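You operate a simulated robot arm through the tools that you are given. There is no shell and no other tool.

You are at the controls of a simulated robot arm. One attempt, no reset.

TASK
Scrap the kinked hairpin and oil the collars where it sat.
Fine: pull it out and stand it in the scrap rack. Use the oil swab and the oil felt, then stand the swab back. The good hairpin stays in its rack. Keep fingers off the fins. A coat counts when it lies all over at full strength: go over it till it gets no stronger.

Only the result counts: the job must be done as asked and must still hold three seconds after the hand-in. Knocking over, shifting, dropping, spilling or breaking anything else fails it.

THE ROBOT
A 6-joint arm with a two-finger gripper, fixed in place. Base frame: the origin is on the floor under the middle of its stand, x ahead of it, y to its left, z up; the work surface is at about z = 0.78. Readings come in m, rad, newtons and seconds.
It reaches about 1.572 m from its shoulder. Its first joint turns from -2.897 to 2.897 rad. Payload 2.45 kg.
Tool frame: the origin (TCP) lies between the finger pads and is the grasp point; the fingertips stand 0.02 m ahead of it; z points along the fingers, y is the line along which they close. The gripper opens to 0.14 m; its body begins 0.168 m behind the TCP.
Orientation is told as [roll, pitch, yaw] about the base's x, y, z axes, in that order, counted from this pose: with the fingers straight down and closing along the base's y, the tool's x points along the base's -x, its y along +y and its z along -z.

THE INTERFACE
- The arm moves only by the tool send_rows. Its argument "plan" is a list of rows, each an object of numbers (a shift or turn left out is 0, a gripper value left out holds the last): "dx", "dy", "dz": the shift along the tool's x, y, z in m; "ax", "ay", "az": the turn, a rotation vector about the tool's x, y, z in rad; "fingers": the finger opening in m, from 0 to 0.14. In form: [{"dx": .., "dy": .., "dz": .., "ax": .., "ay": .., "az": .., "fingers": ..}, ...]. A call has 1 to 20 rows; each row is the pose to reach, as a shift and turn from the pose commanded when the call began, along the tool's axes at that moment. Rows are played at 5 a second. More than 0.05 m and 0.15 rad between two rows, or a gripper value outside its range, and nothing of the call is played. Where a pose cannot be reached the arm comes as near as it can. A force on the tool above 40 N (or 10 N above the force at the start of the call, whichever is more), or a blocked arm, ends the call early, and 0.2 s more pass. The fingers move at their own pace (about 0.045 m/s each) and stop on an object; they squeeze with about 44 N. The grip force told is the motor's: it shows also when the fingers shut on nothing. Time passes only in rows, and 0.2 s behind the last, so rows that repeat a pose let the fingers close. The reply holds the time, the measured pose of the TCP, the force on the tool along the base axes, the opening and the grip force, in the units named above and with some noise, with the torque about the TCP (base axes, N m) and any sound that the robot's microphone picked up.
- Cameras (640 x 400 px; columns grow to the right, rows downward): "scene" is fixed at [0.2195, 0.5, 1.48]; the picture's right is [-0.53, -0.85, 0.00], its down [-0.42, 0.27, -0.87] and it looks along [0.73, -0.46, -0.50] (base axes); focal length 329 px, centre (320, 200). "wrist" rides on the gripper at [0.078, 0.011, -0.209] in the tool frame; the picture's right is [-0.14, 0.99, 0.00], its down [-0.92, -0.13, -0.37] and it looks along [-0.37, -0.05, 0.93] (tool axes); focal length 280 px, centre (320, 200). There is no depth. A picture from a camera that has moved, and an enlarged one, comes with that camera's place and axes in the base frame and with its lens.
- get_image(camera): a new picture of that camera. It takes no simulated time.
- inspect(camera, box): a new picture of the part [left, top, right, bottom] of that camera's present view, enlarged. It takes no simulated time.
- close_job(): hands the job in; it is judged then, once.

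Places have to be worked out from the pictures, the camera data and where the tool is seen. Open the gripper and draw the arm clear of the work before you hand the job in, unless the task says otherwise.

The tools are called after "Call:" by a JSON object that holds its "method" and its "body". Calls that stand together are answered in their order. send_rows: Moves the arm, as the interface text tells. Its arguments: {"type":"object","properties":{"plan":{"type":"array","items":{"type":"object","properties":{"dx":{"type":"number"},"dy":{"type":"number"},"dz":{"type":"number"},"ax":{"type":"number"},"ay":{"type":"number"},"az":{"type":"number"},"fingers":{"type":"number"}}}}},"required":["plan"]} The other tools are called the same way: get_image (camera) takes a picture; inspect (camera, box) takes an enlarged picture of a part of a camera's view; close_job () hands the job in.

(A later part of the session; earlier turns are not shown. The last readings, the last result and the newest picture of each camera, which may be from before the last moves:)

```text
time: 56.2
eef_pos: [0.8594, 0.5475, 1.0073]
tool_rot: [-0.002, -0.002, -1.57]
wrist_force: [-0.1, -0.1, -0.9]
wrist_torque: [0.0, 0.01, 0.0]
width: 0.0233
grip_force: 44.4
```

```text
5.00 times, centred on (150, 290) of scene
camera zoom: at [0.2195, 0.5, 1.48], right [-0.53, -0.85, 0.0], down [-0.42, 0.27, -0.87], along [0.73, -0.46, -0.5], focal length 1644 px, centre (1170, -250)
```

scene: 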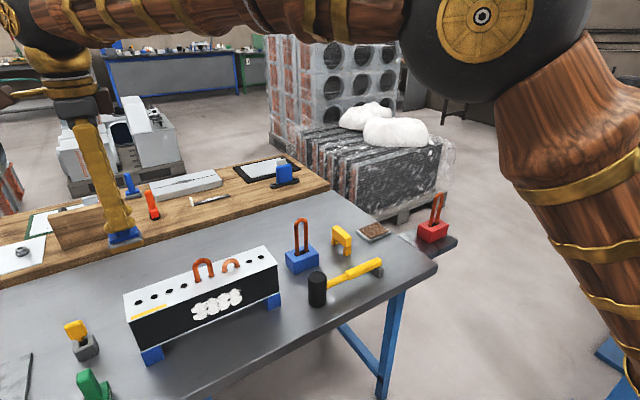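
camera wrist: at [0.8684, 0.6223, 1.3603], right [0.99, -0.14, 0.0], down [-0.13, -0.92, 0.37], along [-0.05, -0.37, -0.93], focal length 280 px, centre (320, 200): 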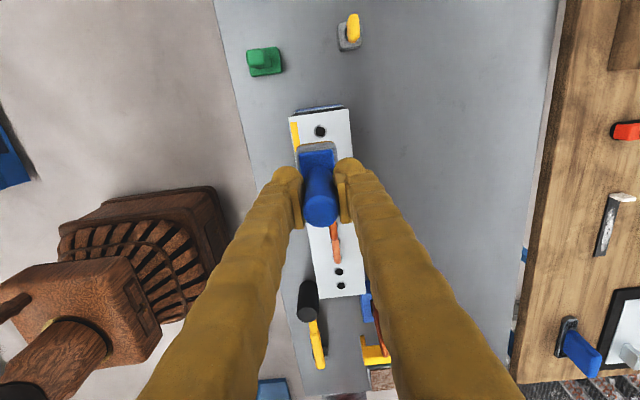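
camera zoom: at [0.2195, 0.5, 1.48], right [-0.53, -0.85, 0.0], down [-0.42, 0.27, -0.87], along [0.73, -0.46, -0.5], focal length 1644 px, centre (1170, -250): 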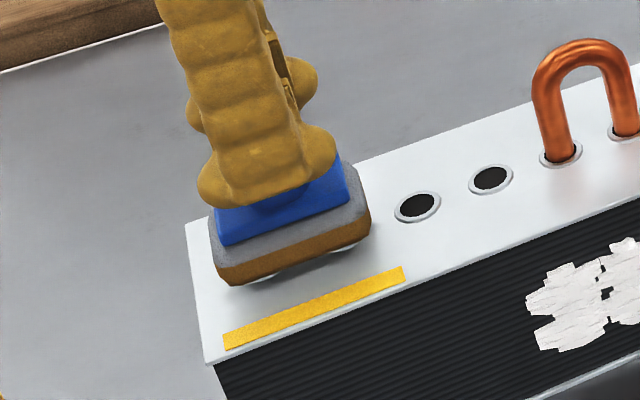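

No contact yet; I zoom in to see the gap under the pad.

Call:
{"method": "inspect", "body": {"camera": "scene", "box": [125, 280, 185, 320]}}

Call:
{"method": "inspect", "body": {"camera": "wrist", "box": [270, 110, 370, 180]}}

```text
10.00 times, centred on (155, 300) of scene
camera zoom: at [0.2195, 0.5, 1.48], right [-0.53, -0.85, 0.0], down [-0.42, 0.27, -0.87], along [0.73, -0.46, -0.5], focal length 3288 px, centre (1970, -800)
```

zoom: 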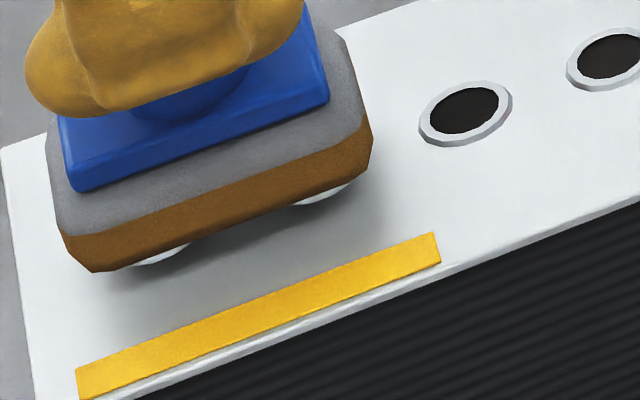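

```text
5.71 times, centred on (320, 145) of wrist
camera zoom: at [0.8708, 0.625, 1.2172], right [0.99, -0.14, 0.0], down [-0.13, -0.92, 0.37], along [-0.05, -0.37, -0.93], focal length 1602 px, centre (320, 514)
```

zoom: 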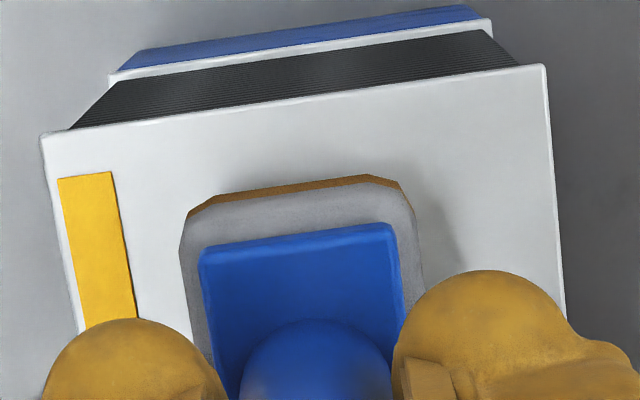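

The pad is centred but still a few millimetres above the collars, so the block top is a bit lower than I judged. I continue down in 1 mm steps.

Call:
{"method": "send_rows", "body": {"plan": [{"dy": 0.001, "dz": 0.001}, {"dy": 0.001, "dz": 0.002}, {"dy": 0.001, "dz": 0.003}, {"dy": 0.001, "dz": 0.004}]}}

Call:
{"method": "inspect", "body": {"camera": "scene", "box": [125, 280, 185, 320]}}

```text
time: 57.2
eef_pos: [0.8609, 0.5463, 1.0033]
tool_rot: [-0.002, 0.0, -1.571]
wrist_force: [-0.2, -0.1, -0.6]
wrist_torque: [-0.03, -0.02, -0.03]
width: 0.0229
grip_force: 43.7
```

```text
10.00 times, centred on (155, 300) of scene
camera zoom: at [0.2195, 0.5, 1.48], right [-0.53, -0.85, 0.0], down [-0.42, 0.27, -0.87], along [0.73, -0.46, -0.5], focal length 3288 px, centre (1970, -800)
```

zoom: 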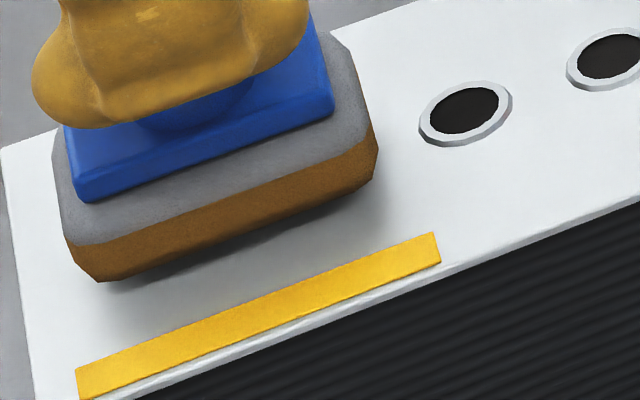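

Still no touch; the gap shrank as expected. I continue in 1 mm steps.

Call:
{"method": "send_rows", "body": {"plan": [{"dz": 0.001}, {"dz": 0.002}, {"dz": 0.003}]}}

Call:
{"method": "inspect", "body": {"camera": "scene", "box": [125, 280, 185, 320]}}

```text
time: 58.0
eef_pos: [0.8603, 0.5479, 1.0013]
tool_rot: [-0.002, 0.001, -1.569]
wrist_force: [0.2, 0.6, -0.1]
wrist_torque: [-0.04, -0.02, 0.02]
width: 0.0231
grip_force: 44.1
```

```text
10.00 times, centred on (155, 300) of scene
camera zoom: at [0.2195, 0.5, 1.48], right [-0.53, -0.85, 0.0], down [-0.42, 0.27, -0.87], along [0.73, -0.46, -0.5], focal length 3288 px, centre (1970, -800)
```

zoom: 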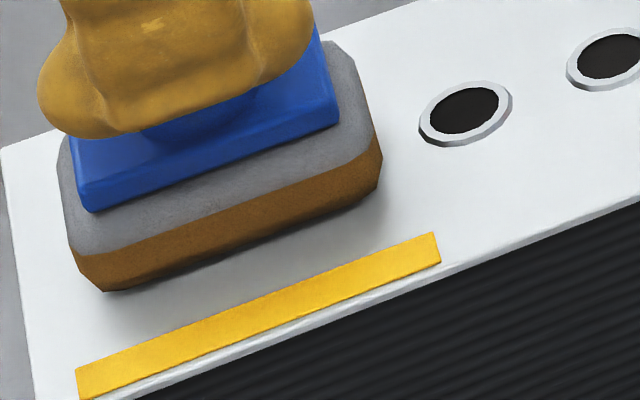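

Call:
{"method": "send_rows", "body": {"plan": [{"dz": 0.001}, {"dz": 0.002}, {"dz": 0.002}]}}

Call:
{"method": "inspect", "body": {"camera": "scene", "box": [125, 280, 185, 320]}}

```text
time: 58.9
eef_pos: [0.8602, 0.5458, 1.001]
tool_rot: [0.0, 0.002, -1.569]
wrist_force: [-5.5, 0.8, 24.0]
wrist_torque: [-0.16, 0.0, -0.03]
width: 0.0234
grip_force: 44.4
```

```text
10.00 times, centred on (155, 300) of scene
camera zoom: at [0.2195, 0.5, 1.48], right [-0.53, -0.85, 0.0], down [-0.42, 0.27, -0.87], along [0.73, -0.46, -0.5], focal length 3288 px, centre (1970, -800)
```

zoom: 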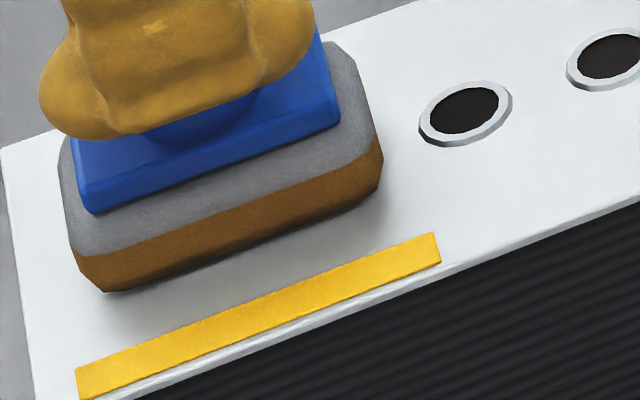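

Contact on both collars with 24 N. I ease off to a light press and rub a few millimetres along x and y.

Call:
{"method": "send_rows", "body": {"plan": [{"dz": -0.0008}, {"dz": -0.0012}, {"dz": -0.0012}]}}

```text
time: 59.6
eef_pos: [0.8601, 0.5463, 1.0016]
tool_rot: [-0.001, -0.001, -1.572]
wrist_force: [-4.1, -0.5, 17.4]
wrist_torque: [0.11, -0.01, 0.0]
width: 0.0231
grip_force: 43.9
```

Call:
{"method": "send_rows", "body": {"plan": [{"dz": -0.0008}, {"dz": -0.0012}, {"dz": -0.0012}]}}

```text
time: 60.5
eef_pos: [0.8595, 0.5461, 1.0016]
tool_rot: [-0.002, 0.0, -1.57]
wrist_force: [0.0, -0.1, -0.8]
wrist_torque: [-0.05, 0.03, -0.01]
width: 0.0233
grip_force: 43.5
```

Contact is just at the edge now. I'll rub with a slight downward offset, about 0.7 mm, moving only a few millimetres so that force stays low.

Call:
{"method": "send_rows", "body": {"plan": [{"dz": 0.0007}, {"dz": 0.0007, "dy": 0.0015}, {"dz": 0.0007, "dy": 0.003}, {"dz": 0.0007, "dy": 0.0045}, {"dz": 0.0007, "dy": 0.003}, {"dz": 0.0007, "dy": 0.0015}, {"dz": 0.0007, "dy": 0.0}, {"dz": 0.0007, "dy": -0.0015}, {"dz": 0.0007, "dy": -0.003}, {"dz": 0.0007, "dy": -0.0045}, {"dz": 0.0007, "dy": -0.003}, {"dz": 0.0007, "dy": -0.0015}, {"dz": 0.0007, "dy": 0.0}]}}

Call:
{"method": "inspect", "body": {"camera": "scene", "box": [125, 280, 185, 320]}}

```text
time: 63.2
eef_pos: [0.8595, 0.5469, 1.0005]
tool_rot: [-0.002, 0.002, -1.571]
wrist_force: [0.5, 0.3, -0.4]
wrist_torque: [0.03, -0.02, -0.01]
width: 0.0233
grip_force: 44.0
```

```text
10.00 times, centred on (155, 300) of scene
camera zoom: at [0.2195, 0.5, 1.48], right [-0.53, -0.85, 0.0], down [-0.42, 0.27, -0.87], along [0.73, -0.46, -0.5], focal length 3288 px, centre (1970, -800)
```

zoom: 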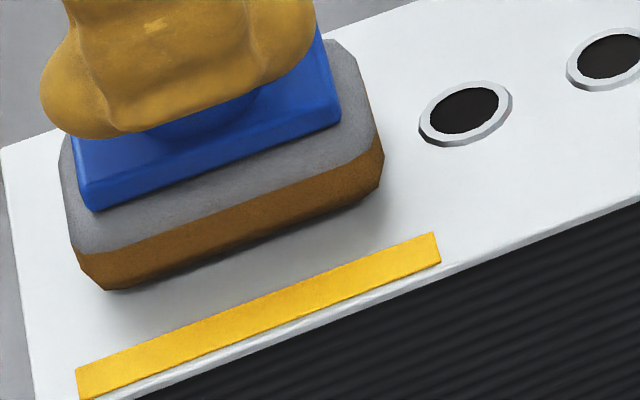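

At the end there was no normal force, so the rub may have been too light. I press slightly more and check the force.

Call:
{"method": "send_rows", "body": {"plan": [{"dz": 0.0005}, {"dz": 0.001}, {"dz": 0.001}]}}

```text
time: 64.0
eef_pos: [0.8601, 0.5467, 1.0007]
tool_rot: [-0.001, -0.001, -1.571]
wrist_force: [-1.7, -0.2, 2.1]
wrist_torque: [-0.04, 0.05, 0.02]
width: 0.0232
grip_force: 44.1
```

Light contact of about 3 N. I press 0.7 mm deeper and rub slowly along x.

Call:
{"method": "send_rows", "body": {"plan": [{"dz": 0.0007}, {"dz": 0.0007, "dy": 0.0015}, {"dz": 0.0007, "dy": 0.003}, {"dz": 0.0007, "dy": 0.0045}, {"dz": 0.0007, "dy": 0.003}, {"dz": 0.0007, "dy": 0.0015}, {"dz": 0.0007, "dy": 0.0}, {"dz": 0.0007, "dy": -0.0015}, {"dz": 0.0007, "dy": -0.003}, {"dz": 0.0007, "dy": -0.0045}, {"dz": 0.0007, "dy": -0.003}, {"dz": 0.0007, "dy": -0.0015}, {"dz": 0.0007, "dy": 0.0}]}}

```text
time: 66.8
eef_pos: [0.8586, 0.5462, 0.999]
tool_rot: [-0.002, -0.003, -1.571]
wrist_force: [-0.9, -12.9, 21.9]
wrist_torque: [-0.22, 0.23, 0.09]
width: 0.0233
grip_force: 44.3
```

The rub went through with ~20 N on the pad. I lift to see how the collars look.

Call:
{"method": "send_rows", "body": {"plan": [{"dz": -0.003}, {"dz": -0.012}, {"dz": -0.04}, {"dz": -0.08}, {"dz": -0.08}]}}

Call:
{"method": "inspect", "body": {"camera": "scene", "box": [125, 265, 205, 315]}}

Call:
{"method": "inspect", "body": {"camera": "wrist", "box": [270, 100, 370, 180]}}

Call:
{"method": "inspect", "body": {"camera": "scene", "box": [100, 210, 180, 290]}}

```text
time: 68.0
eef_pos: [0.8619, 0.5475, 1.0795]
tool_rot: [-0.003, -0.001, -1.571]
wrist_force: [0.3, 0.3, -1.8]
wrist_torque: [-0.03, 0.03, 0.02]
width: 0.023
grip_force: 43.8
```

```text
8.00 times, centred on (165, 290) of scene
camera zoom: at [0.2195, 0.5, 1.48], right [-0.53, -0.85, 0.0], down [-0.42, 0.27, -0.87], along [0.73, -0.46, -0.5], focal length 2631 px, centre (1560, -520)
```

zoom: 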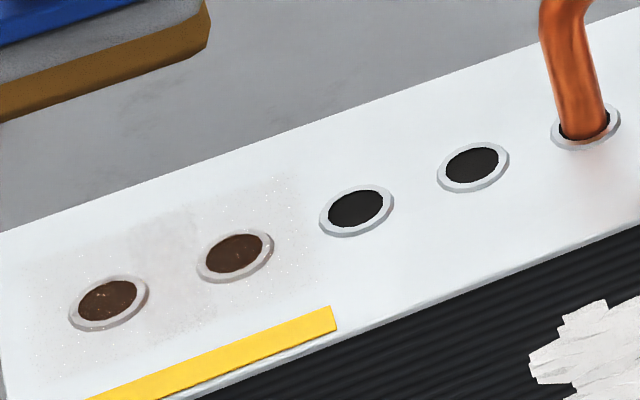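

```text
5.00 times, centred on (320, 140) of wrist
camera zoom: at [0.8725, 0.6257, 1.2885], right [0.99, -0.14, 0.0], down [-0.13, -0.92, 0.37], along [-0.05, -0.37, -0.93], focal length 1402 px, centre (320, 500)
```

zoom: 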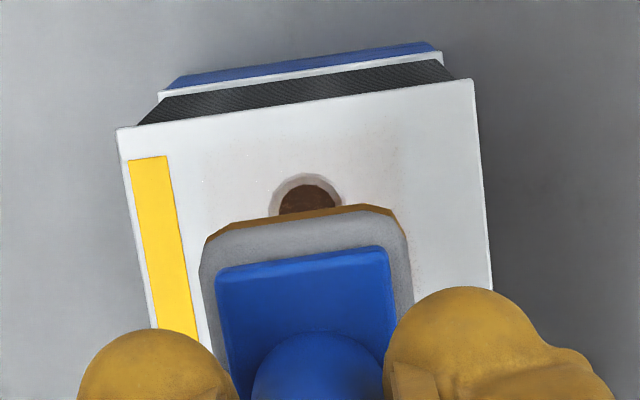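

```text
5.00 times, centred on (140, 250) of scene
camera zoom: at [0.2195, 0.5, 1.48], right [-0.53, -0.85, 0.0], down [-0.42, 0.27, -0.87], along [0.73, -0.46, -0.5], focal length 1644 px, centre (1220, -50)
```

zoom: 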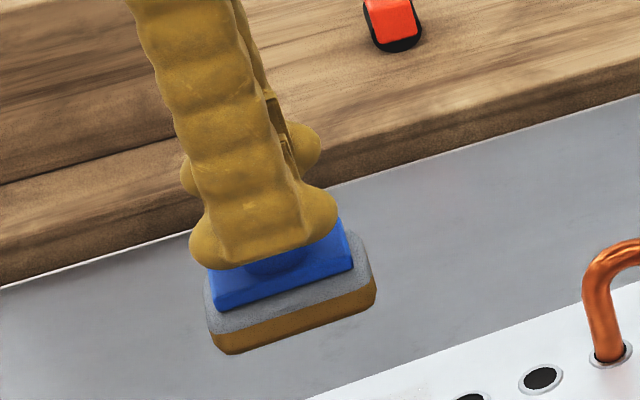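

A faint, speckled oil film now shows around both collars. I zoom in to see how it is spread.

Call:
{"method": "inspect", "body": {"camera": "scene", "box": [122, 280, 172, 315]}}

Call:
{"method": "inspect", "body": {"camera": "scene", "box": [132, 282, 156, 306]}}

Call:
{"method": "inspect", "body": {"camera": "scene", "box": [146, 278, 170, 302]}}

```text
11.43 times, centred on (147, 298) of scene
camera zoom: at [0.2195, 0.5, 1.48], right [-0.53, -0.85, 0.0], down [-0.42, 0.27, -0.87], along [0.73, -0.46, -0.5], focal length 3758 px, centre (2297, -914)
```

zoom: 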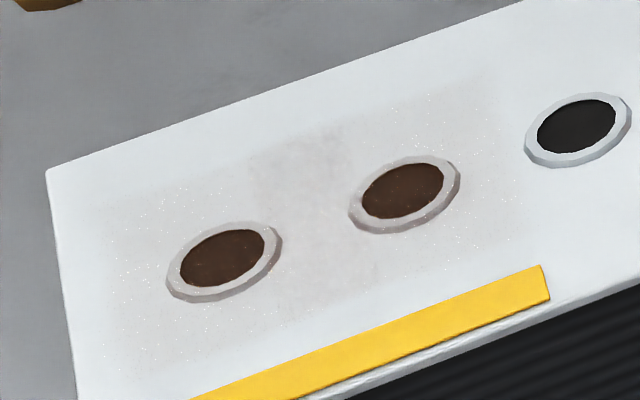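

```text
16.00 times, centred on (144, 294) of scene
camera zoom: at [0.2195, 0.5, 1.48], right [-0.53, -0.85, 0.0], down [-0.42, 0.27, -0.87], along [0.73, -0.46, -0.5], focal length 5261 px, centre (3136, -1304)
```

zoom: 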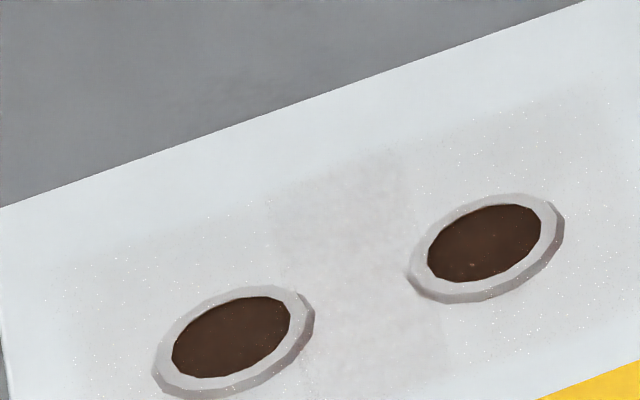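

```text
16.00 times, centred on (158, 290) of scene
camera zoom: at [0.2195, 0.5, 1.48], right [-0.53, -0.85, 0.0], down [-0.42, 0.27, -0.87], along [0.73, -0.46, -0.5], focal length 5261 px, centre (2912, -1240)
```

zoom: 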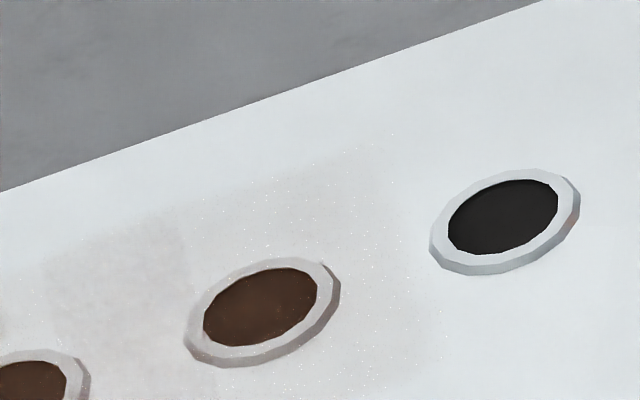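

The film is still thin and patchy, so more passes are needed. I go back down and rub again with a larger stroke along x.

Call:
{"method": "send_rows", "body": {"plan": [{"dx": -0.0012, "dy": -0.0007, "dz": 0.03}, {"dx": -0.0012, "dy": -0.0007, "dz": 0.06}, {"dx": -0.0012, "dy": -0.0007, "dz": 0.074}, {"dx": -0.0012, "dy": -0.0007, "dz": 0.077}, {"dx": -0.0012, "dy": -0.0007, "dz": 0.079}, {"dx": -0.0012, "dy": -0.0007, "dz": 0.08}]}}

```text
time: 69.5
eef_pos: [0.8592, 0.5454, 0.9998]
tool_rot: [0.0, 0.001, -1.569]
wrist_force: [0.4, -0.2, -0.8]
wrist_torque: [-0.04, -0.01, 0.03]
width: 0.0231
grip_force: 44.2
```

Call:
{"method": "send_rows", "body": {"plan": [{"dz": 0.0007}, {"dz": 0.0014}, {"dz": 0.0014}]}}

```text
time: 70.2
eef_pos: [0.8602, 0.5452, 0.9995]
tool_rot: [-0.001, 0.002, -1.569]
wrist_force: [-3.1, 0.3, 19.6]
wrist_torque: [0.03, 0.03, -0.02]
width: 0.0231
grip_force: 44.0
```

About 20 N of contact. I ease a touch and rub ±6 mm along x.

Call:
{"method": "send_rows", "body": {"plan": [{"dz": -0.0005}, {"dz": -0.0005, "dy": 0.002}, {"dz": -0.0005, "dy": 0.004}, {"dz": -0.0005, "dy": 0.006}, {"dz": -0.0005, "dy": 0.004}, {"dz": -0.0005, "dy": 0.002}, {"dz": -0.0005, "dy": 0.0}, {"dz": -0.0005, "dy": -0.002}, {"dz": -0.0005, "dy": -0.004}, {"dz": -0.0005, "dy": -0.006}, {"dz": -0.0005, "dy": -0.004}, {"dz": -0.0005, "dy": -0.002}, {"dz": -0.0005, "dy": 0.0}, {"dz": -0.0005, "dy": 0.003}, {"dz": -0.0005, "dy": 0.006}, {"dz": -0.0005, "dy": 0.003}, {"dz": -0.0005, "dy": 0.0}, {"dz": -0.0005, "dy": -0.003}, {"dz": -0.0005, "dy": -0.006}, {"dz": -0.0005, "dy": 0.0}]}}

```text
time: 74.5
eef_pos: [0.8597, 0.5451, 0.9977]
tool_rot: [-0.002, -0.002, -1.57]
wrist_force: [0.0, -0.3, -1.2]
wrist_torque: [0.01, -0.01, -0.01]
width: 0.0231
grip_force: 43.9
```

Contact was lost toward the end; the handle seems to creep slightly in the grip. I lift and look at the result.

Call:
{"method": "send_rows", "body": {"plan": [{"dz": -0.003}, {"dz": -0.012}, {"dz": -0.04}, {"dz": -0.08}, {"dz": -0.08}]}}

Call:
{"method": "inspect", "body": {"camera": "scene", "box": [122, 280, 172, 315]}}

Call:
{"method": "inspect", "body": {"camera": "scene", "box": [100, 210, 180, 290]}}

Call:
{"method": "inspect", "body": {"camera": "wrist", "box": [250, 100, 390, 220]}}

```text
time: 75.7
eef_pos: [0.8609, 0.5413, 1.0782]
tool_rot: [-0.002, 0.001, -1.571]
wrist_force: [0.6, -0.1, -1.2]
wrist_torque: [0.0, -0.01, 0.0]
width: 0.0232
grip_force: 44.0
```

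```text
11.43 times, centred on (147, 298) of scene
camera zoom: at [0.2195, 0.5, 1.48], right [-0.53, -0.85, 0.0], down [-0.42, 0.27, -0.87], along [0.73, -0.46, -0.5], focal length 3758 px, centre (2297, -914)
```

zoom: 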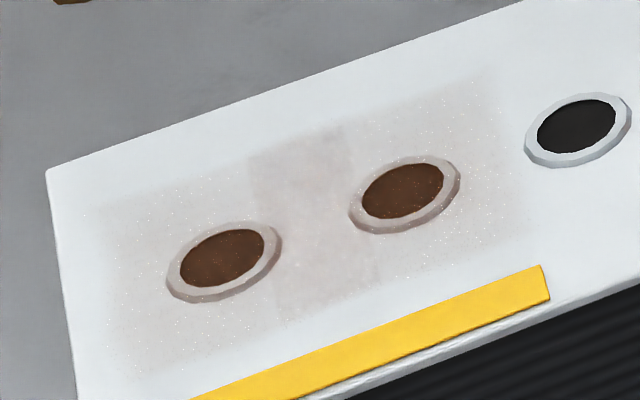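

```text
5.00 times, centred on (140, 250) of scene
camera zoom: at [0.2195, 0.5, 1.48], right [-0.53, -0.85, 0.0], down [-0.42, 0.27, -0.87], along [0.73, -0.46, -0.5], focal length 1644 px, centre (1220, -50)
```

zoom: 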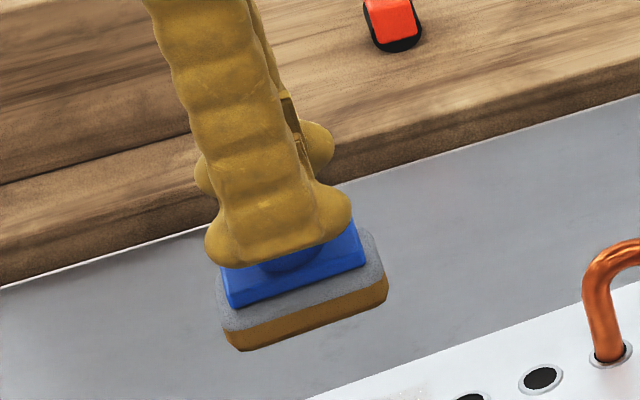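

```text
3.33 times, centred on (320, 160) of wrist
camera zoom: at [0.8718, 0.6211, 1.2874], right [0.99, -0.14, 0.0], down [-0.13, -0.92, 0.37], along [-0.05, -0.37, -0.93], focal length 935 px, centre (320, 333)
```

zoom: 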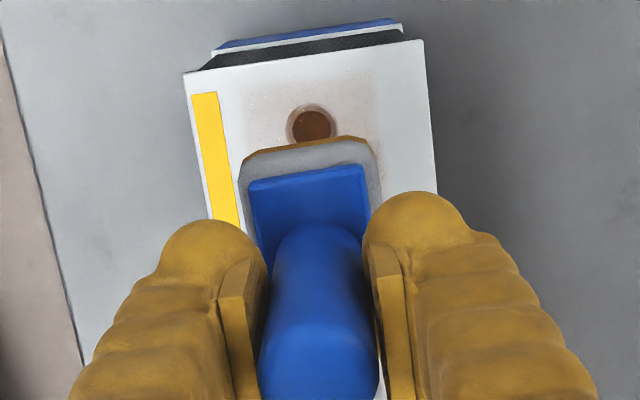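

The coat is stronger than before and covers both collars, so the passes add up. I recentre and go over it again, pressing gradually deeper to keep contact.

Call:
{"method": "send_rows", "body": {"plan": [{"dx": 0.003, "dy": -0.0005, "dz": 0.03}, {"dx": 0.003, "dy": -0.0005, "dz": 0.06}, {"dx": 0.003, "dy": -0.0005, "dz": 0.074}, {"dx": 0.003, "dy": -0.0005, "dz": 0.078}, {"dx": 0.003, "dy": -0.0005, "dz": 0.08}, {"dx": 0.003, "dy": -0.0005, "dz": 0.0808}]}}

```text
time: 77.0
eef_pos: [0.8592, 0.5474, 0.9974]
tool_rot: [-0.002, -0.002, -1.571]
wrist_force: [0.3, 0.8, 1.1]
wrist_torque: [-0.03, -0.03, -0.01]
width: 0.0233
grip_force: 44.4
```

Call:
{"method": "send_rows", "body": {"plan": [{"dz": 0.0007}, {"dz": 0.001}, {"dz": 0.001}]}}

```text
time: 77.8
eef_pos: [0.8599, 0.5469, 0.9984]
tool_rot: [-0.001, 0.001, -1.57]
wrist_force: [2.9, -7.0, 18.2]
wrist_torque: [-0.18, -0.09, -0.05]
width: 0.0231
grip_force: 43.9
```

18 N of contact; I rub ±4 mm along x, deepening very slightly through the stroke.

Call:
{"method": "send_rows", "body": {"plan": [{"dy": 0.001, "dz": 0.0}, {"dy": 0.0025, "dz": 0.0}, {"dy": 0.004, "dz": 0.0}, {"dy": 0.002, "dz": 0.0001}, {"dy": 0.0, "dz": 0.0001}, {"dy": -0.002, "dz": 0.0002}, {"dy": -0.004, "dz": 0.0002}, {"dy": -0.002, "dz": 0.0003}, {"dy": 0.0, "dz": 0.0003}, {"dy": 0.002, "dz": 0.0004}, {"dy": 0.004, "dz": 0.0004}, {"dy": 0.002, "dz": 0.0005}, {"dy": 0.0, "dz": 0.0005}, {"dy": -0.002, "dz": 0.0006}, {"dy": -0.004, "dz": 0.0006}, {"dy": -0.002, "dz": 0.0007}, {"dy": 0.0, "dz": 0.0007}]}}

```text
time: 81.5
eef_pos: [0.8574, 0.5503, 0.994]
tool_rot: [-0.005, 0.001, -1.571]
wrist_force: [-6.7, -0.1, 8.0]
wrist_torque: [-0.04, 0.35, -0.03]
width: 0.0231
grip_force: 43.8
```

The force is still 8 N, but z has dropped to 0.994. I lift and inspect both the collars and the swab in the grip.

Call:
{"method": "send_rows", "body": {"plan": [{"dz": -0.003}, {"dz": -0.012}, {"dz": -0.04}, {"dz": -0.08}, {"dz": -0.08}]}}

Call:
{"method": "inspect", "body": {"camera": "scene", "box": [122, 280, 172, 315]}}

Call:
{"method": "inspect", "body": {"camera": "scene", "box": [100, 210, 180, 290]}}

Call:
{"method": "inspect", "body": {"camera": "wrist", "box": [250, 100, 390, 220]}}

```text
time: 82.7
eef_pos: [0.8603, 0.5497, 1.0755]
tool_rot: [-0.003, 0.001, -1.57]
wrist_force: [-0.9, 0.6, -1.1]
wrist_torque: [-0.03, -0.04, -0.03]
width: 0.0233
grip_force: 44.3
```

```text
11.43 times, centred on (147, 298) of scene
camera zoom: at [0.2195, 0.5, 1.48], right [-0.53, -0.85, 0.0], down [-0.42, 0.27, -0.87], along [0.73, -0.46, -0.5], focal length 3758 px, centre (2297, -914)
```

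zoom: 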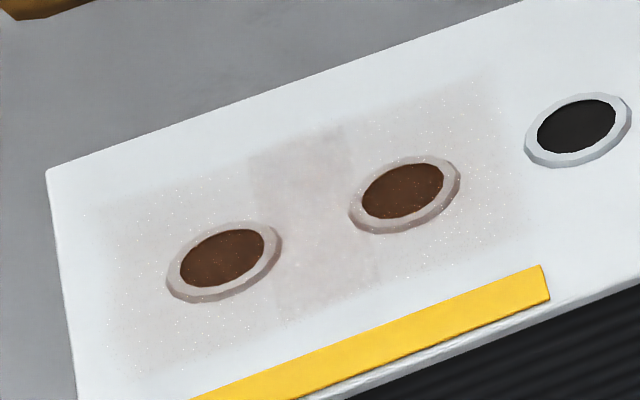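

```text
5.00 times, centred on (140, 250) of scene
camera zoom: at [0.2195, 0.5, 1.48], right [-0.53, -0.85, 0.0], down [-0.42, 0.27, -0.87], along [0.73, -0.46, -0.5], focal length 1644 px, centre (1220, -50)
```

zoom: 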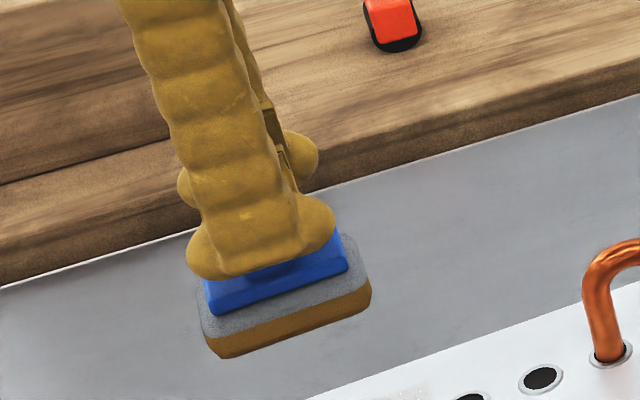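

```text
3.33 times, centred on (320, 160) of wrist
camera zoom: at [0.8711, 0.6278, 1.2851], right [0.99, -0.14, 0.0], down [-0.13, -0.92, 0.37], along [-0.05, -0.37, -0.93], focal length 935 px, centre (320, 333)
```

zoom: 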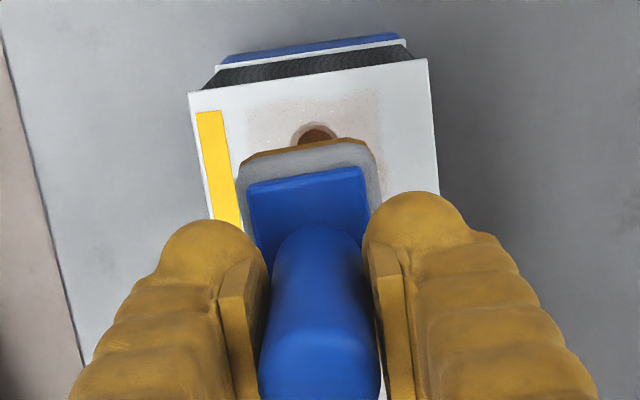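

The coat looks only slightly stronger than after the last pass. I recentre and make one more pass to see whether it still grows before deciding to re-oil the swab.

Call:
{"method": "send_rows", "body": {"plan": [{"dx": -0.0033, "dy": 0.0005, "dz": 0.03}, {"dx": -0.0033, "dy": 0.0005, "dz": 0.06}, {"dx": -0.0033, "dy": 0.0005, "dz": 0.072}, {"dx": -0.0033, "dy": 0.0005, "dz": 0.076}, {"dx": -0.0033, "dy": 0.0005, "dz": 0.0775}, {"dx": -0.0033, "dy": 0.0005, "dz": 0.0785}]}}

```text
time: 84.0
eef_pos: [0.8586, 0.5452, 0.9976]
tool_rot: [-0.003, 0.001, -1.572]
wrist_force: [0.5, 0.2, -1.2]
wrist_torque: [0.01, 0.0, 0.0]
width: 0.0231
grip_force: 44.1
```

Call:
{"method": "send_rows", "body": {"plan": [{"dz": 0.001}, {"dz": 0.002}, {"dz": 0.0025}, {"dz": 0.0025}]}}

```text
time: 85.0
eef_pos: [0.8586, 0.5444, 0.9952]
tool_rot: [-0.002, 0.0, -1.57]
wrist_force: [2.9, 4.2, 4.6]
wrist_torque: [0.05, -0.06, -0.01]
width: 0.0231
grip_force: 43.7
```

Light contact at z≈0.995. I press another 0.8 mm and rub in x, then a little in y.

Call:
{"method": "send_rows", "body": {"plan": [{"dz": 0.0008}, {"dz": 0.0008, "dy": 0.002}, {"dz": 0.0008, "dy": 0.004}, {"dz": 0.0008, "dy": 0.002}, {"dz": 0.0008, "dy": 0.0}, {"dz": 0.0008, "dy": -0.002}, {"dz": 0.0008, "dy": -0.004}, {"dz": 0.0008, "dy": -0.002}, {"dz": 0.0008, "dy": 0.0}, {"dz": 0.0009, "dx": 0.0015}, {"dz": 0.0009, "dx": 0.003}, {"dz": 0.0009, "dx": 0.0015}, {"dz": 0.0009, "dx": 0.0}, {"dz": 0.001, "dx": -0.0015}, {"dz": 0.001, "dx": -0.003}, {"dz": 0.001, "dx": -0.0015}, {"dz": 0.001, "dx": 0.0}]}}

```text
time: 88.7
eef_pos: [0.8611, 0.5436, 0.9945]
tool_rot: [-0.002, -0.001, -1.571]
wrist_force: [-1.0, -9.1, 13.0]
wrist_torque: [-0.24, -0.07, -0.14]
width: 0.0229
grip_force: 43.8
```

Call:
{"method": "send_rows", "body": {"plan": [{"dz": -0.003}, {"dz": -0.012}, {"dz": -0.04}, {"dz": -0.08}, {"dz": -0.08}]}}

Call:
{"method": "inspect", "body": {"camera": "scene", "box": [122, 280, 172, 315]}}

Call:
{"method": "inspect", "body": {"camera": "scene", "box": [100, 210, 180, 290]}}

Call:
{"method": "inspect", "body": {"camera": "wrist", "box": [250, 100, 390, 220]}}

```text
time: 89.8
eef_pos: [0.8599, 0.5461, 1.0759]
tool_rot: [-0.001, 0.0, -1.569]
wrist_force: [-0.1, -0.3, -0.1]
wrist_torque: [-0.02, -0.02, 0.02]
width: 0.0231
grip_force: 44.1
```

```text
11.43 times, centred on (147, 298) of scene
camera zoom: at [0.2195, 0.5, 1.48], right [-0.53, -0.85, 0.0], down [-0.42, 0.27, -0.87], along [0.73, -0.46, -0.5], focal length 3758 px, centre (2297, -914)
```

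zoom: 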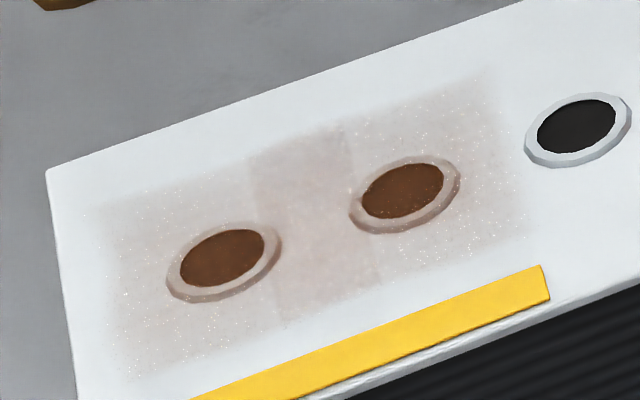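

```text
5.00 times, centred on (140, 250) of scene
camera zoom: at [0.2195, 0.5, 1.48], right [-0.53, -0.85, 0.0], down [-0.42, 0.27, -0.87], along [0.73, -0.46, -0.5], focal length 1644 px, centre (1220, -50)
```

zoom: 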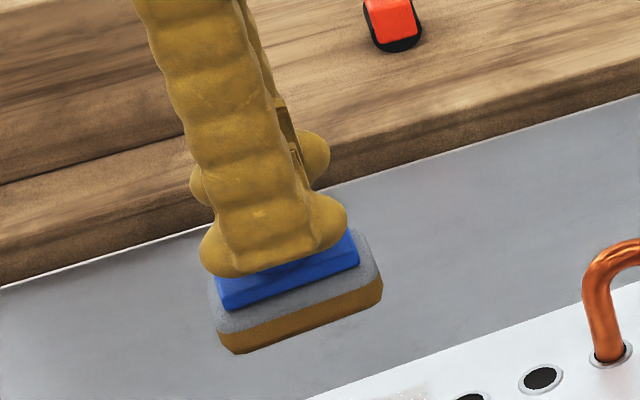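

```text
3.33 times, centred on (320, 160) of wrist
camera zoom: at [0.8707, 0.6235, 1.2846], right [0.99, -0.14, 0.0], down [-0.13, -0.92, 0.37], along [-0.05, -0.37, -0.93], focal length 935 px, centre (320, 333)
```

zoom: 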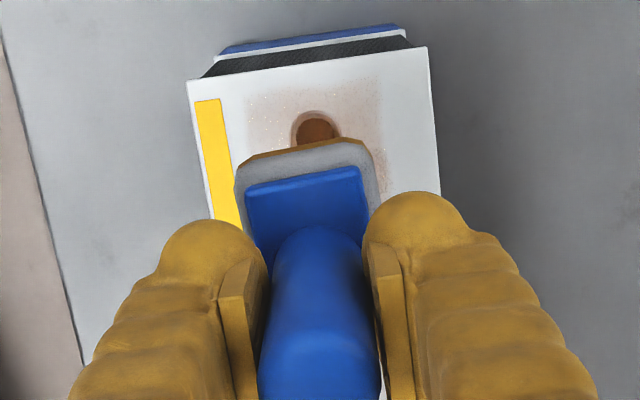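

It grew clearly stronger this time, so the coat isn't at its limit yet. I do another, longer pass.

Call:
{"method": "send_rows", "body": {"plan": [{"dx": 0.0008, "dy": 0.0008, "dz": 0.03}, {"dx": 0.0008, "dy": 0.0008, "dz": 0.06}, {"dx": 0.0008, "dy": 0.0008, "dz": 0.073}, {"dx": 0.0008, "dy": 0.0008, "dz": 0.078}, {"dx": 0.0008, "dy": 0.0008, "dz": 0.08}, {"dx": 0.0008, "dy": 0.0008, "dz": 0.081}, {"dx": 0.0008, "dy": 0.0008, "dz": 0.081}]}}

```text
time: 91.5
eef_pos: [0.8611, 0.5464, 0.9938]
tool_rot: [-0.002, 0.0, -1.571]
wrist_force: [0.4, -0.6, 1.4]
wrist_torque: [-0.05, -0.03, -0.01]
width: 0.0232
grip_force: 44.1
```

Call:
{"method": "send_rows", "body": {"plan": [{"dz": 0.001}, {"dz": 0.001, "dy": 0.002}, {"dz": 0.001, "dy": 0.004}, {"dz": 0.001, "dy": 0.002}, {"dz": 0.001, "dy": 0.0}, {"dz": 0.001, "dy": -0.002}, {"dz": 0.001, "dy": -0.004}, {"dz": 0.001, "dy": -0.002}, {"dz": 0.001, "dy": 0.0}, {"dz": 0.0011, "dy": 0.002}, {"dz": 0.0011, "dy": 0.004}, {"dz": 0.0011, "dy": 0.002}, {"dz": 0.0011, "dy": 0.0}, {"dz": 0.0012, "dy": -0.002}, {"dz": 0.0012, "dy": -0.004}, {"dz": 0.0012, "dy": -0.002}, {"dz": 0.0012, "dy": 0.0}]}}

```text
time: 95.0
eef_pos: [0.8597, 0.5451, 0.9917]
tool_rot: [-0.001, 0.001, -1.571]
wrist_force: [-5.7, 1.3, 5.8]
wrist_torque: [-0.08, 0.18, -0.06]
width: 0.023
grip_force: 44.1
```

Still in light contact (~6 N). I keep going with another set of strokes at slightly more pressure.

Call:
{"method": "send_rows", "body": {"plan": [{"dz": 0.0006}, {"dz": 0.0006, "dy": 0.002}, {"dz": 0.0006, "dy": 0.004}, {"dz": 0.0006, "dy": 0.002}, {"dz": 0.0006, "dy": 0.0}, {"dz": 0.0007, "dy": -0.002}, {"dz": 0.0007, "dy": -0.004}, {"dz": 0.0007, "dy": -0.002}, {"dz": 0.0007, "dy": 0.0}, {"dz": 0.0008, "dx": 0.0015}, {"dz": 0.0008, "dx": 0.003}, {"dz": 0.0008, "dx": 0.0015}, {"dz": 0.0008, "dx": 0.0}, {"dz": 0.0009, "dx": -0.0015}, {"dz": 0.0009, "dx": -0.003}, {"dz": 0.0009, "dx": -0.0015}, {"dz": 0.0009, "dx": 0.0}]}}

Call:
{"method": "send_rows", "body": {"plan": [{"dz": -0.003}, {"dz": -0.012}, {"dz": -0.04}, {"dz": -0.08}, {"dz": -0.08}]}}

Call:
{"method": "inspect", "body": {"camera": "scene", "box": [122, 280, 172, 315]}}

Call:
{"method": "inspect", "body": {"camera": "scene", "box": [100, 210, 180, 290]}}

Call:
{"method": "inspect", "body": {"camera": "wrist", "box": [250, 100, 390, 220]}}

```text
time: 98.7
eef_pos: [0.8614, 0.5452, 0.9911]
tool_rot: [-0.002, 0.0, -1.569]
wrist_force: [1.1, -9.3, 10.7]
wrist_torque: [-0.24, -0.03, -0.03]
width: 0.0232
grip_force: 44.1
```

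```text
time: 99.8
eef_pos: [0.8607, 0.5442, 1.0696]
tool_rot: [-0.003, 0.0, -1.572]
wrist_force: [0.4, 0.4, -0.1]
wrist_torque: [0.0, -0.03, -0.03]
width: 0.023
grip_force: 44.1
```

```text
11.43 times, centred on (147, 298) of scene
camera zoom: at [0.2195, 0.5, 1.48], right [-0.53, -0.85, 0.0], down [-0.42, 0.27, -0.87], along [0.73, -0.46, -0.5], focal length 3758 px, centre (2297, -914)
```

zoom: 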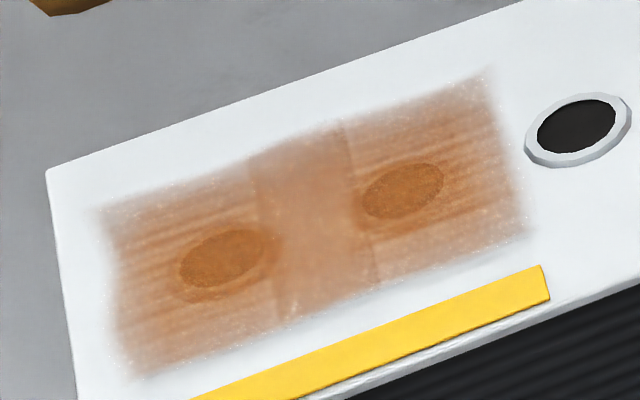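

```text
5.00 times, centred on (140, 250) of scene
camera zoom: at [0.2195, 0.5, 1.48], right [-0.53, -0.85, 0.0], down [-0.42, 0.27, -0.87], along [0.73, -0.46, -0.5], focal length 1644 px, centre (1220, -50)
```

zoom: 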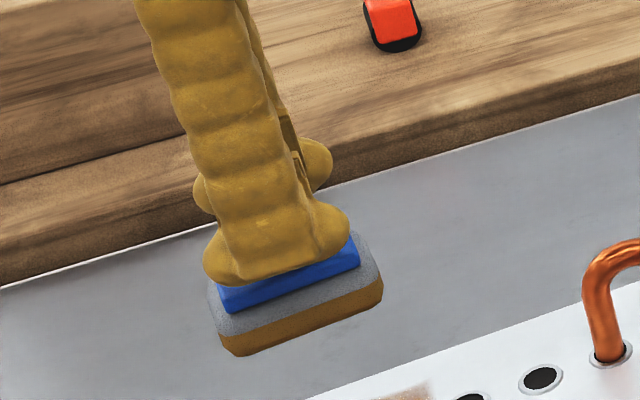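

```text
3.33 times, centred on (320, 160) of wrist
camera zoom: at [0.8714, 0.6236, 1.2799], right [0.99, -0.14, 0.0], down [-0.13, -0.92, 0.37], along [-0.05, -0.36, -0.93], focal length 935 px, centre (320, 333)
```

zoom: 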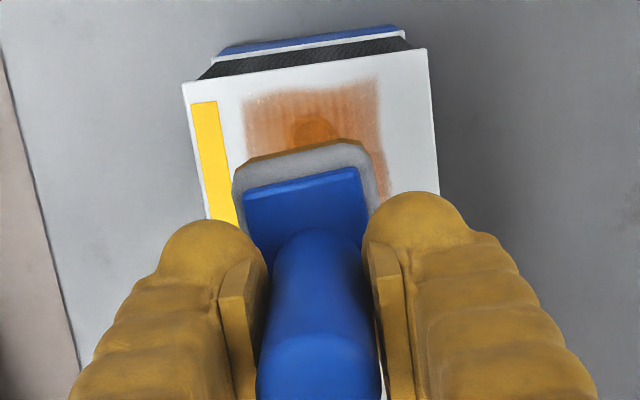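

Now the coat is far stronger: a warm amber film lies over both collars. I keep going with the same sort of sustained strokes to see whether it grows further.

Call:
{"method": "send_rows", "body": {"plan": [{"dx": 0.0006, "dz": 0.03}, {"dx": 0.0006, "dz": 0.06}, {"dx": 0.0006, "dz": 0.073}, {"dx": 0.0006, "dz": 0.077}, {"dx": 0.0006, "dz": 0.079}, {"dx": 0.0006, "dz": 0.08}, {"dx": 0.0006, "dz": 0.08}]}}

```text
time: 101.5
eef_pos: [0.8611, 0.5476, 0.9914]
tool_rot: [-0.001, 0.0, -1.572]
wrist_force: [0.0, 0.9, -0.7]
wrist_torque: [-0.01, 0.02, 0.0]
width: 0.0229
grip_force: 44.0
```

Call:
{"method": "send_rows", "body": {"plan": [{"dz": 0.001}, {"dz": 0.0018}, {"dz": 0.0018, "dy": 0.002}, {"dz": 0.0018, "dy": 0.004}, {"dz": 0.0018, "dy": 0.002}, {"dz": 0.0018, "dy": 0.0}, {"dz": 0.0019, "dy": -0.002}, {"dz": 0.0019, "dy": -0.004}, {"dz": 0.0019, "dy": -0.002}, {"dz": 0.0019, "dy": 0.0}, {"dz": 0.002, "dy": 0.002}, {"dz": 0.002, "dy": 0.004}, {"dz": 0.002, "dy": 0.002}, {"dz": 0.002, "dy": 0.0}, {"dz": 0.0021, "dy": -0.002}, {"dz": 0.0021, "dy": -0.004}, {"dz": 0.0021, "dy": -0.002}, {"dz": 0.0021, "dy": 0.0}]}}

```text
time: 105.2
eef_pos: [0.8599, 0.5474, 0.9883]
tool_rot: [-0.002, 0.001, -1.57]
wrist_force: [-4.2, 0.2, 4.1]
wrist_torque: [-0.06, 0.14, -0.1]
width: 0.0229
grip_force: 44.2
```

Contact holds at ~4–5 N with friction. I continue with strokes in x and y, slightly deeper.

Call:
{"method": "send_rows", "body": {"plan": [{"dz": 0.0006}, {"dz": 0.0006, "dy": 0.002}, {"dz": 0.0006, "dy": 0.004}, {"dz": 0.0006, "dy": 0.002}, {"dz": 0.0006, "dy": 0.0}, {"dz": 0.0007, "dy": -0.002}, {"dz": 0.0007, "dy": -0.004}, {"dz": 0.0007, "dy": -0.002}, {"dz": 0.0007, "dy": 0.0}, {"dz": 0.0008, "dx": 0.0015}, {"dz": 0.0008, "dx": 0.003}, {"dz": 0.0008, "dx": 0.0015}, {"dz": 0.0008, "dx": 0.0}, {"dz": 0.0009, "dx": -0.0015}, {"dz": 0.0009, "dx": -0.003}, {"dz": 0.0009, "dx": -0.0015}, {"dz": 0.0009, "dx": 0.0}]}}

Call:
{"method": "send_rows", "body": {"plan": [{"dz": -0.003}, {"dz": -0.012}, {"dz": -0.04}, {"dz": -0.08}, {"dz": -0.08}]}}

Call:
{"method": "inspect", "body": {"camera": "scene", "box": [122, 280, 172, 315]}}

Call:
{"method": "inspect", "body": {"camera": "scene", "box": [100, 210, 180, 290]}}

Call:
{"method": "inspect", "body": {"camera": "wrist", "box": [250, 100, 390, 220]}}

```text
time: 108.8
eef_pos: [0.8606, 0.5454, 0.9882]
tool_rot: [-0.003, -0.001, -1.571]
wrist_force: [-4.4, -11.5, 14.7]
wrist_torque: [-0.15, 0.05, 0.05]
width: 0.0228
grip_force: 44.3
```

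```text
time: 110.0
eef_pos: [0.862, 0.5476, 1.0667]
tool_rot: [-0.001, 0.0, -1.571]
wrist_force: [-0.6, 1.0, -1.3]
wrist_torque: [0.02, -0.03, -0.01]
width: 0.023
grip_force: 44.0
```

```text
11.43 times, centred on (147, 298) of scene
camera zoom: at [0.2195, 0.5, 1.48], right [-0.53, -0.85, 0.0], down [-0.42, 0.27, -0.87], along [0.73, -0.46, -0.5], focal length 3758 px, centre (2297, -914)
```

zoom: 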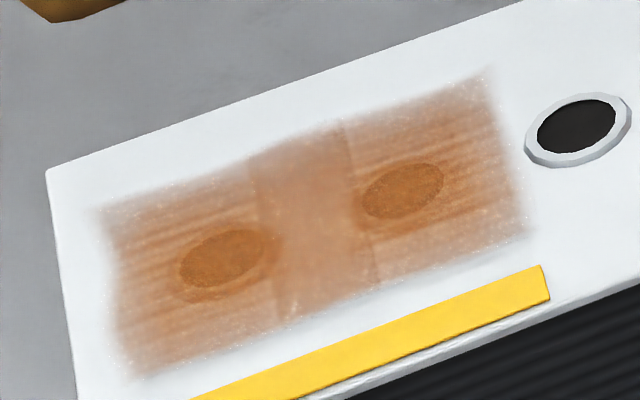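

```text
5.00 times, centred on (140, 250) of scene
camera zoom: at [0.2195, 0.5, 1.48], right [-0.53, -0.85, 0.0], down [-0.42, 0.27, -0.87], along [0.73, -0.46, -0.5], focal length 1644 px, centre (1220, -50)
```

zoom: 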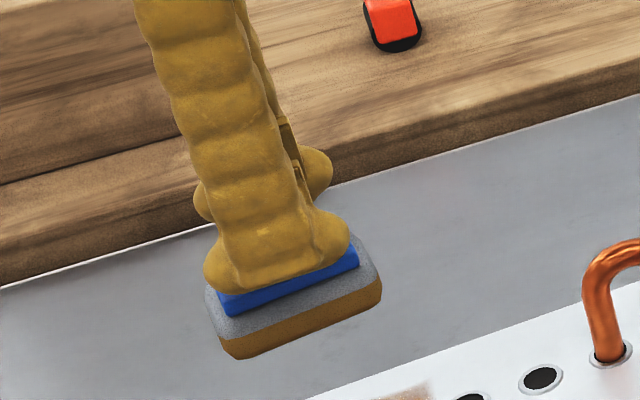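

```text
3.33 times, centred on (320, 160) of wrist
camera zoom: at [0.8726, 0.6245, 1.2755], right [0.99, -0.14, 0.0], down [-0.13, -0.92, 0.37], along [-0.05, -0.37, -0.93], focal length 935 px, centre (320, 333)
```

zoom: 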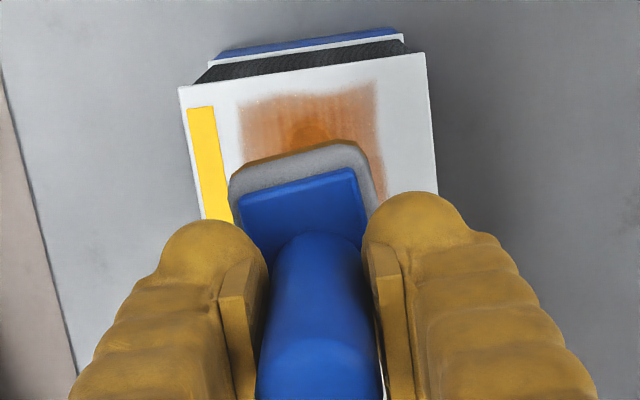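

There is no visible change between the last two looks, which suggests the coat is at its limit. I'll zoom in on each collar to check that it is even all round.

Call:
{"method": "inspect", "body": {"camera": "scene", "box": [128, 285, 152, 309]}}

Call:
{"method": "inspect", "body": {"camera": "scene", "box": [144, 280, 168, 304]}}

```text
16.00 times, centred on (140, 297) of scene
camera zoom: at [0.2195, 0.5, 1.48], right [-0.53, -0.85, 0.0], down [-0.42, 0.27, -0.87], along [0.73, -0.46, -0.5], focal length 5261 px, centre (3200, -1352)
```

zoom: 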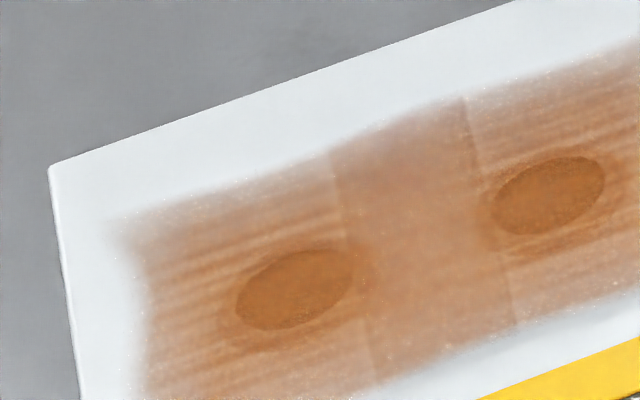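

```text
16.00 times, centred on (156, 292) of scene
camera zoom: at [0.2195, 0.5, 1.48], right [-0.53, -0.85, 0.0], down [-0.42, 0.27, -0.87], along [0.73, -0.46, -0.5], focal length 5261 px, centre (2944, -1272)
```

zoom: 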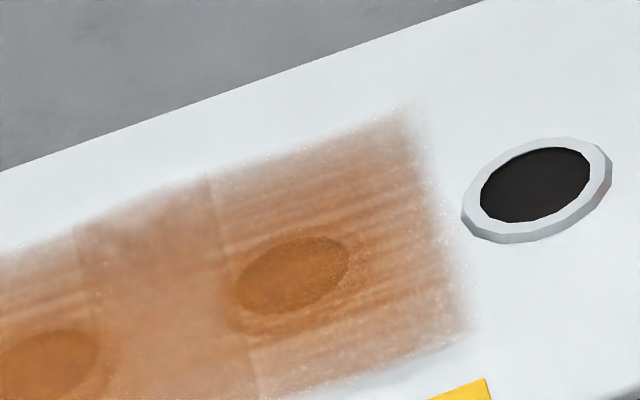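

The film is even over both collars. To rule out that the swab merely ran dry, I'll re-oil it once and do a check pass; I carry it back over the felt.

Call:
{"method": "send_rows", "body": {"plan": [{"dz": -0.045}, {"dz": -0.085}, {"dx": -0.02, "dy": 0.002, "dz": -0.09}, {"dx": -0.064, "dy": 0.007, "dz": -0.09}, {"dx": -0.11, "dy": 0.012, "dz": -0.09}, {"dx": -0.156, "dy": 0.017, "dz": -0.09}, {"dx": -0.202, "dy": 0.022, "dz": -0.09}, {"dx": -0.248, "dy": 0.027, "dz": -0.09}, {"dx": -0.294, "dy": 0.032, "dz": -0.09}, {"dx": -0.34, "dy": 0.037, "dz": -0.09}, {"dx": -0.386, "dy": 0.042, "dz": -0.09}, {"dx": -0.432, "dy": 0.047, "dz": -0.09}, {"dx": -0.478, "dy": 0.052, "dz": -0.09}, {"dx": -0.524, "dy": 0.057, "dz": -0.09}, {"dx": -0.57, "dy": 0.062, "dz": -0.09}, {"dx": -0.616, "dy": 0.067, "dz": -0.09}, {"dx": -0.662, "dy": 0.072, "dz": -0.09}, {"dx": -0.705, "dy": 0.077, "dz": -0.09}, {"dx": -0.7305, "dy": 0.0795, "dz": -0.09}, {"dx": -0.7305, "dy": 0.0795, "dz": -0.09}]}}

Call:
{"method": "get_image", "body": {"camera": "wrist"}}

Call:
{"method": "get_image", "body": {"camera": "scene"}}

```text
time: 114.2
eef_pos: [0.9403, -0.1839, 1.1573]
tool_rot: [-0.002, 0.0, -1.57]
wrist_force: [-0.4, 0.1, -1.3]
wrist_torque: [0.02, 0.03, -0.01]
width: 0.023
grip_force: 44.0
```

```text
taken
camera wrist: at [0.9522, -0.1057, 1.3658], right [0.99, -0.14, 0.0], down [-0.13, -0.92, 0.37], along [-0.05, -0.37, -0.93], focal length 280 px, centre (320, 200)
```

wrist: 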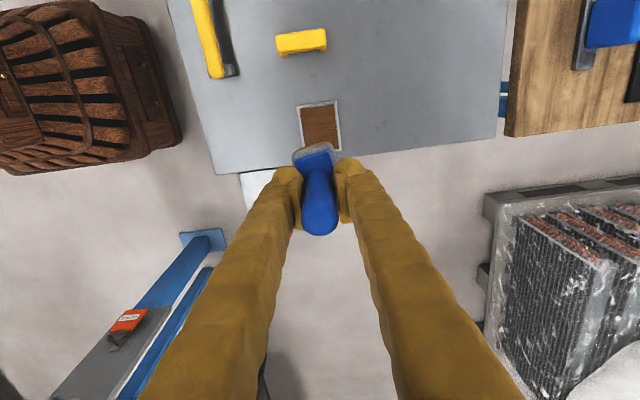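

```text
taken
```

scene: 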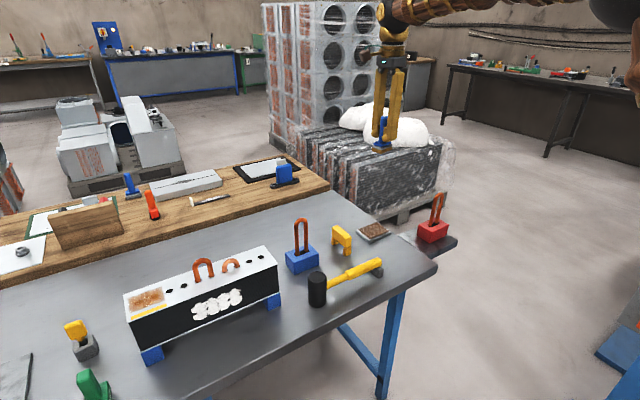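

The swab is over the felt again. I descend to just above it.

Call:
{"method": "send_rows", "body": {"plan": [{"dz": 0.045}, {"dz": 0.09}, {"dz": 0.135}, {"dz": 0.18}, {"dz": 0.22}, {"dz": 0.25}, {"dz": 0.27}, {"dz": 0.282}, {"dz": 0.288}, {"dz": 0.288}]}}

Call:
{"method": "inspect", "body": {"camera": "scene", "box": [340, 180, 440, 260]}}

Call:
{"method": "inspect", "body": {"camera": "wrist", "box": [250, 80, 390, 200]}}

```text
time: 116.5
eef_pos: [0.9397, -0.1842, 0.8687]
tool_rot: [-0.001, 0.0, -1.571]
wrist_force: [0.3, -0.7, -0.7]
wrist_torque: [0.0, 0.02, 0.01]
width: 0.0231
grip_force: 44.5
```

```text
5.00 times, centred on (390, 220) of scene
camera zoom: at [0.2195, 0.5, 1.48], right [-0.53, -0.85, 0.0], down [-0.42, 0.27, -0.87], along [0.73, -0.46, -0.5], focal length 1644 px, centre (-30, 100)
```

zoom: 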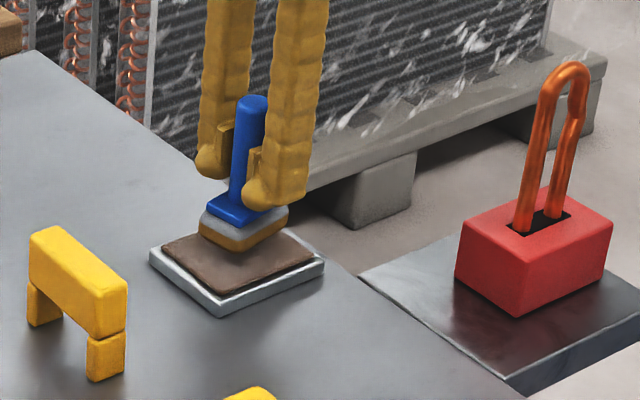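

```text
3.33 times, centred on (320, 140) of wrist
camera zoom: at [0.9517, -0.1065, 1.078], right [0.99, -0.14, 0.0], down [-0.13, -0.92, 0.37], along [-0.05, -0.36, -0.93], focal length 935 px, centre (320, 400)
```

zoom: 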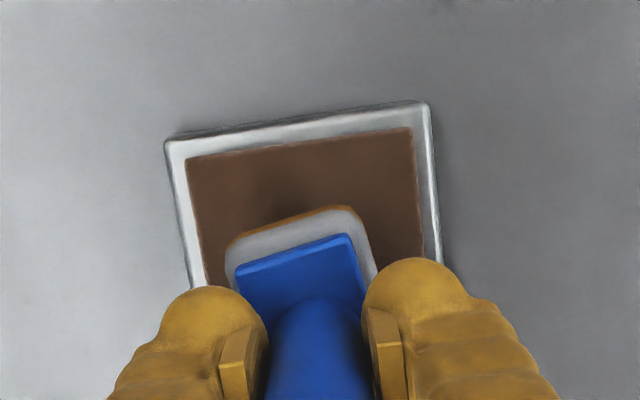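

The pad has turned about 8° in the grip, which I'll correct for when putting it back. I lower onto the felt in small steps.

Call:
{"method": "send_rows", "body": {"plan": [{"dz": 0.002}, {"dz": 0.004}, {"dz": 0.006}, {"dz": 0.008}, {"dz": 0.009}, {"dz": 0.01}]}}

```text
time: 117.8
eef_pos: [0.9407, -0.1841, 0.8596]
tool_rot: [-0.001, 0.0, -1.573]
wrist_force: [-1.1, 0.0, -1.2]
wrist_torque: [0.02, 0.01, -0.01]
width: 0.0226
grip_force: 43.5
```

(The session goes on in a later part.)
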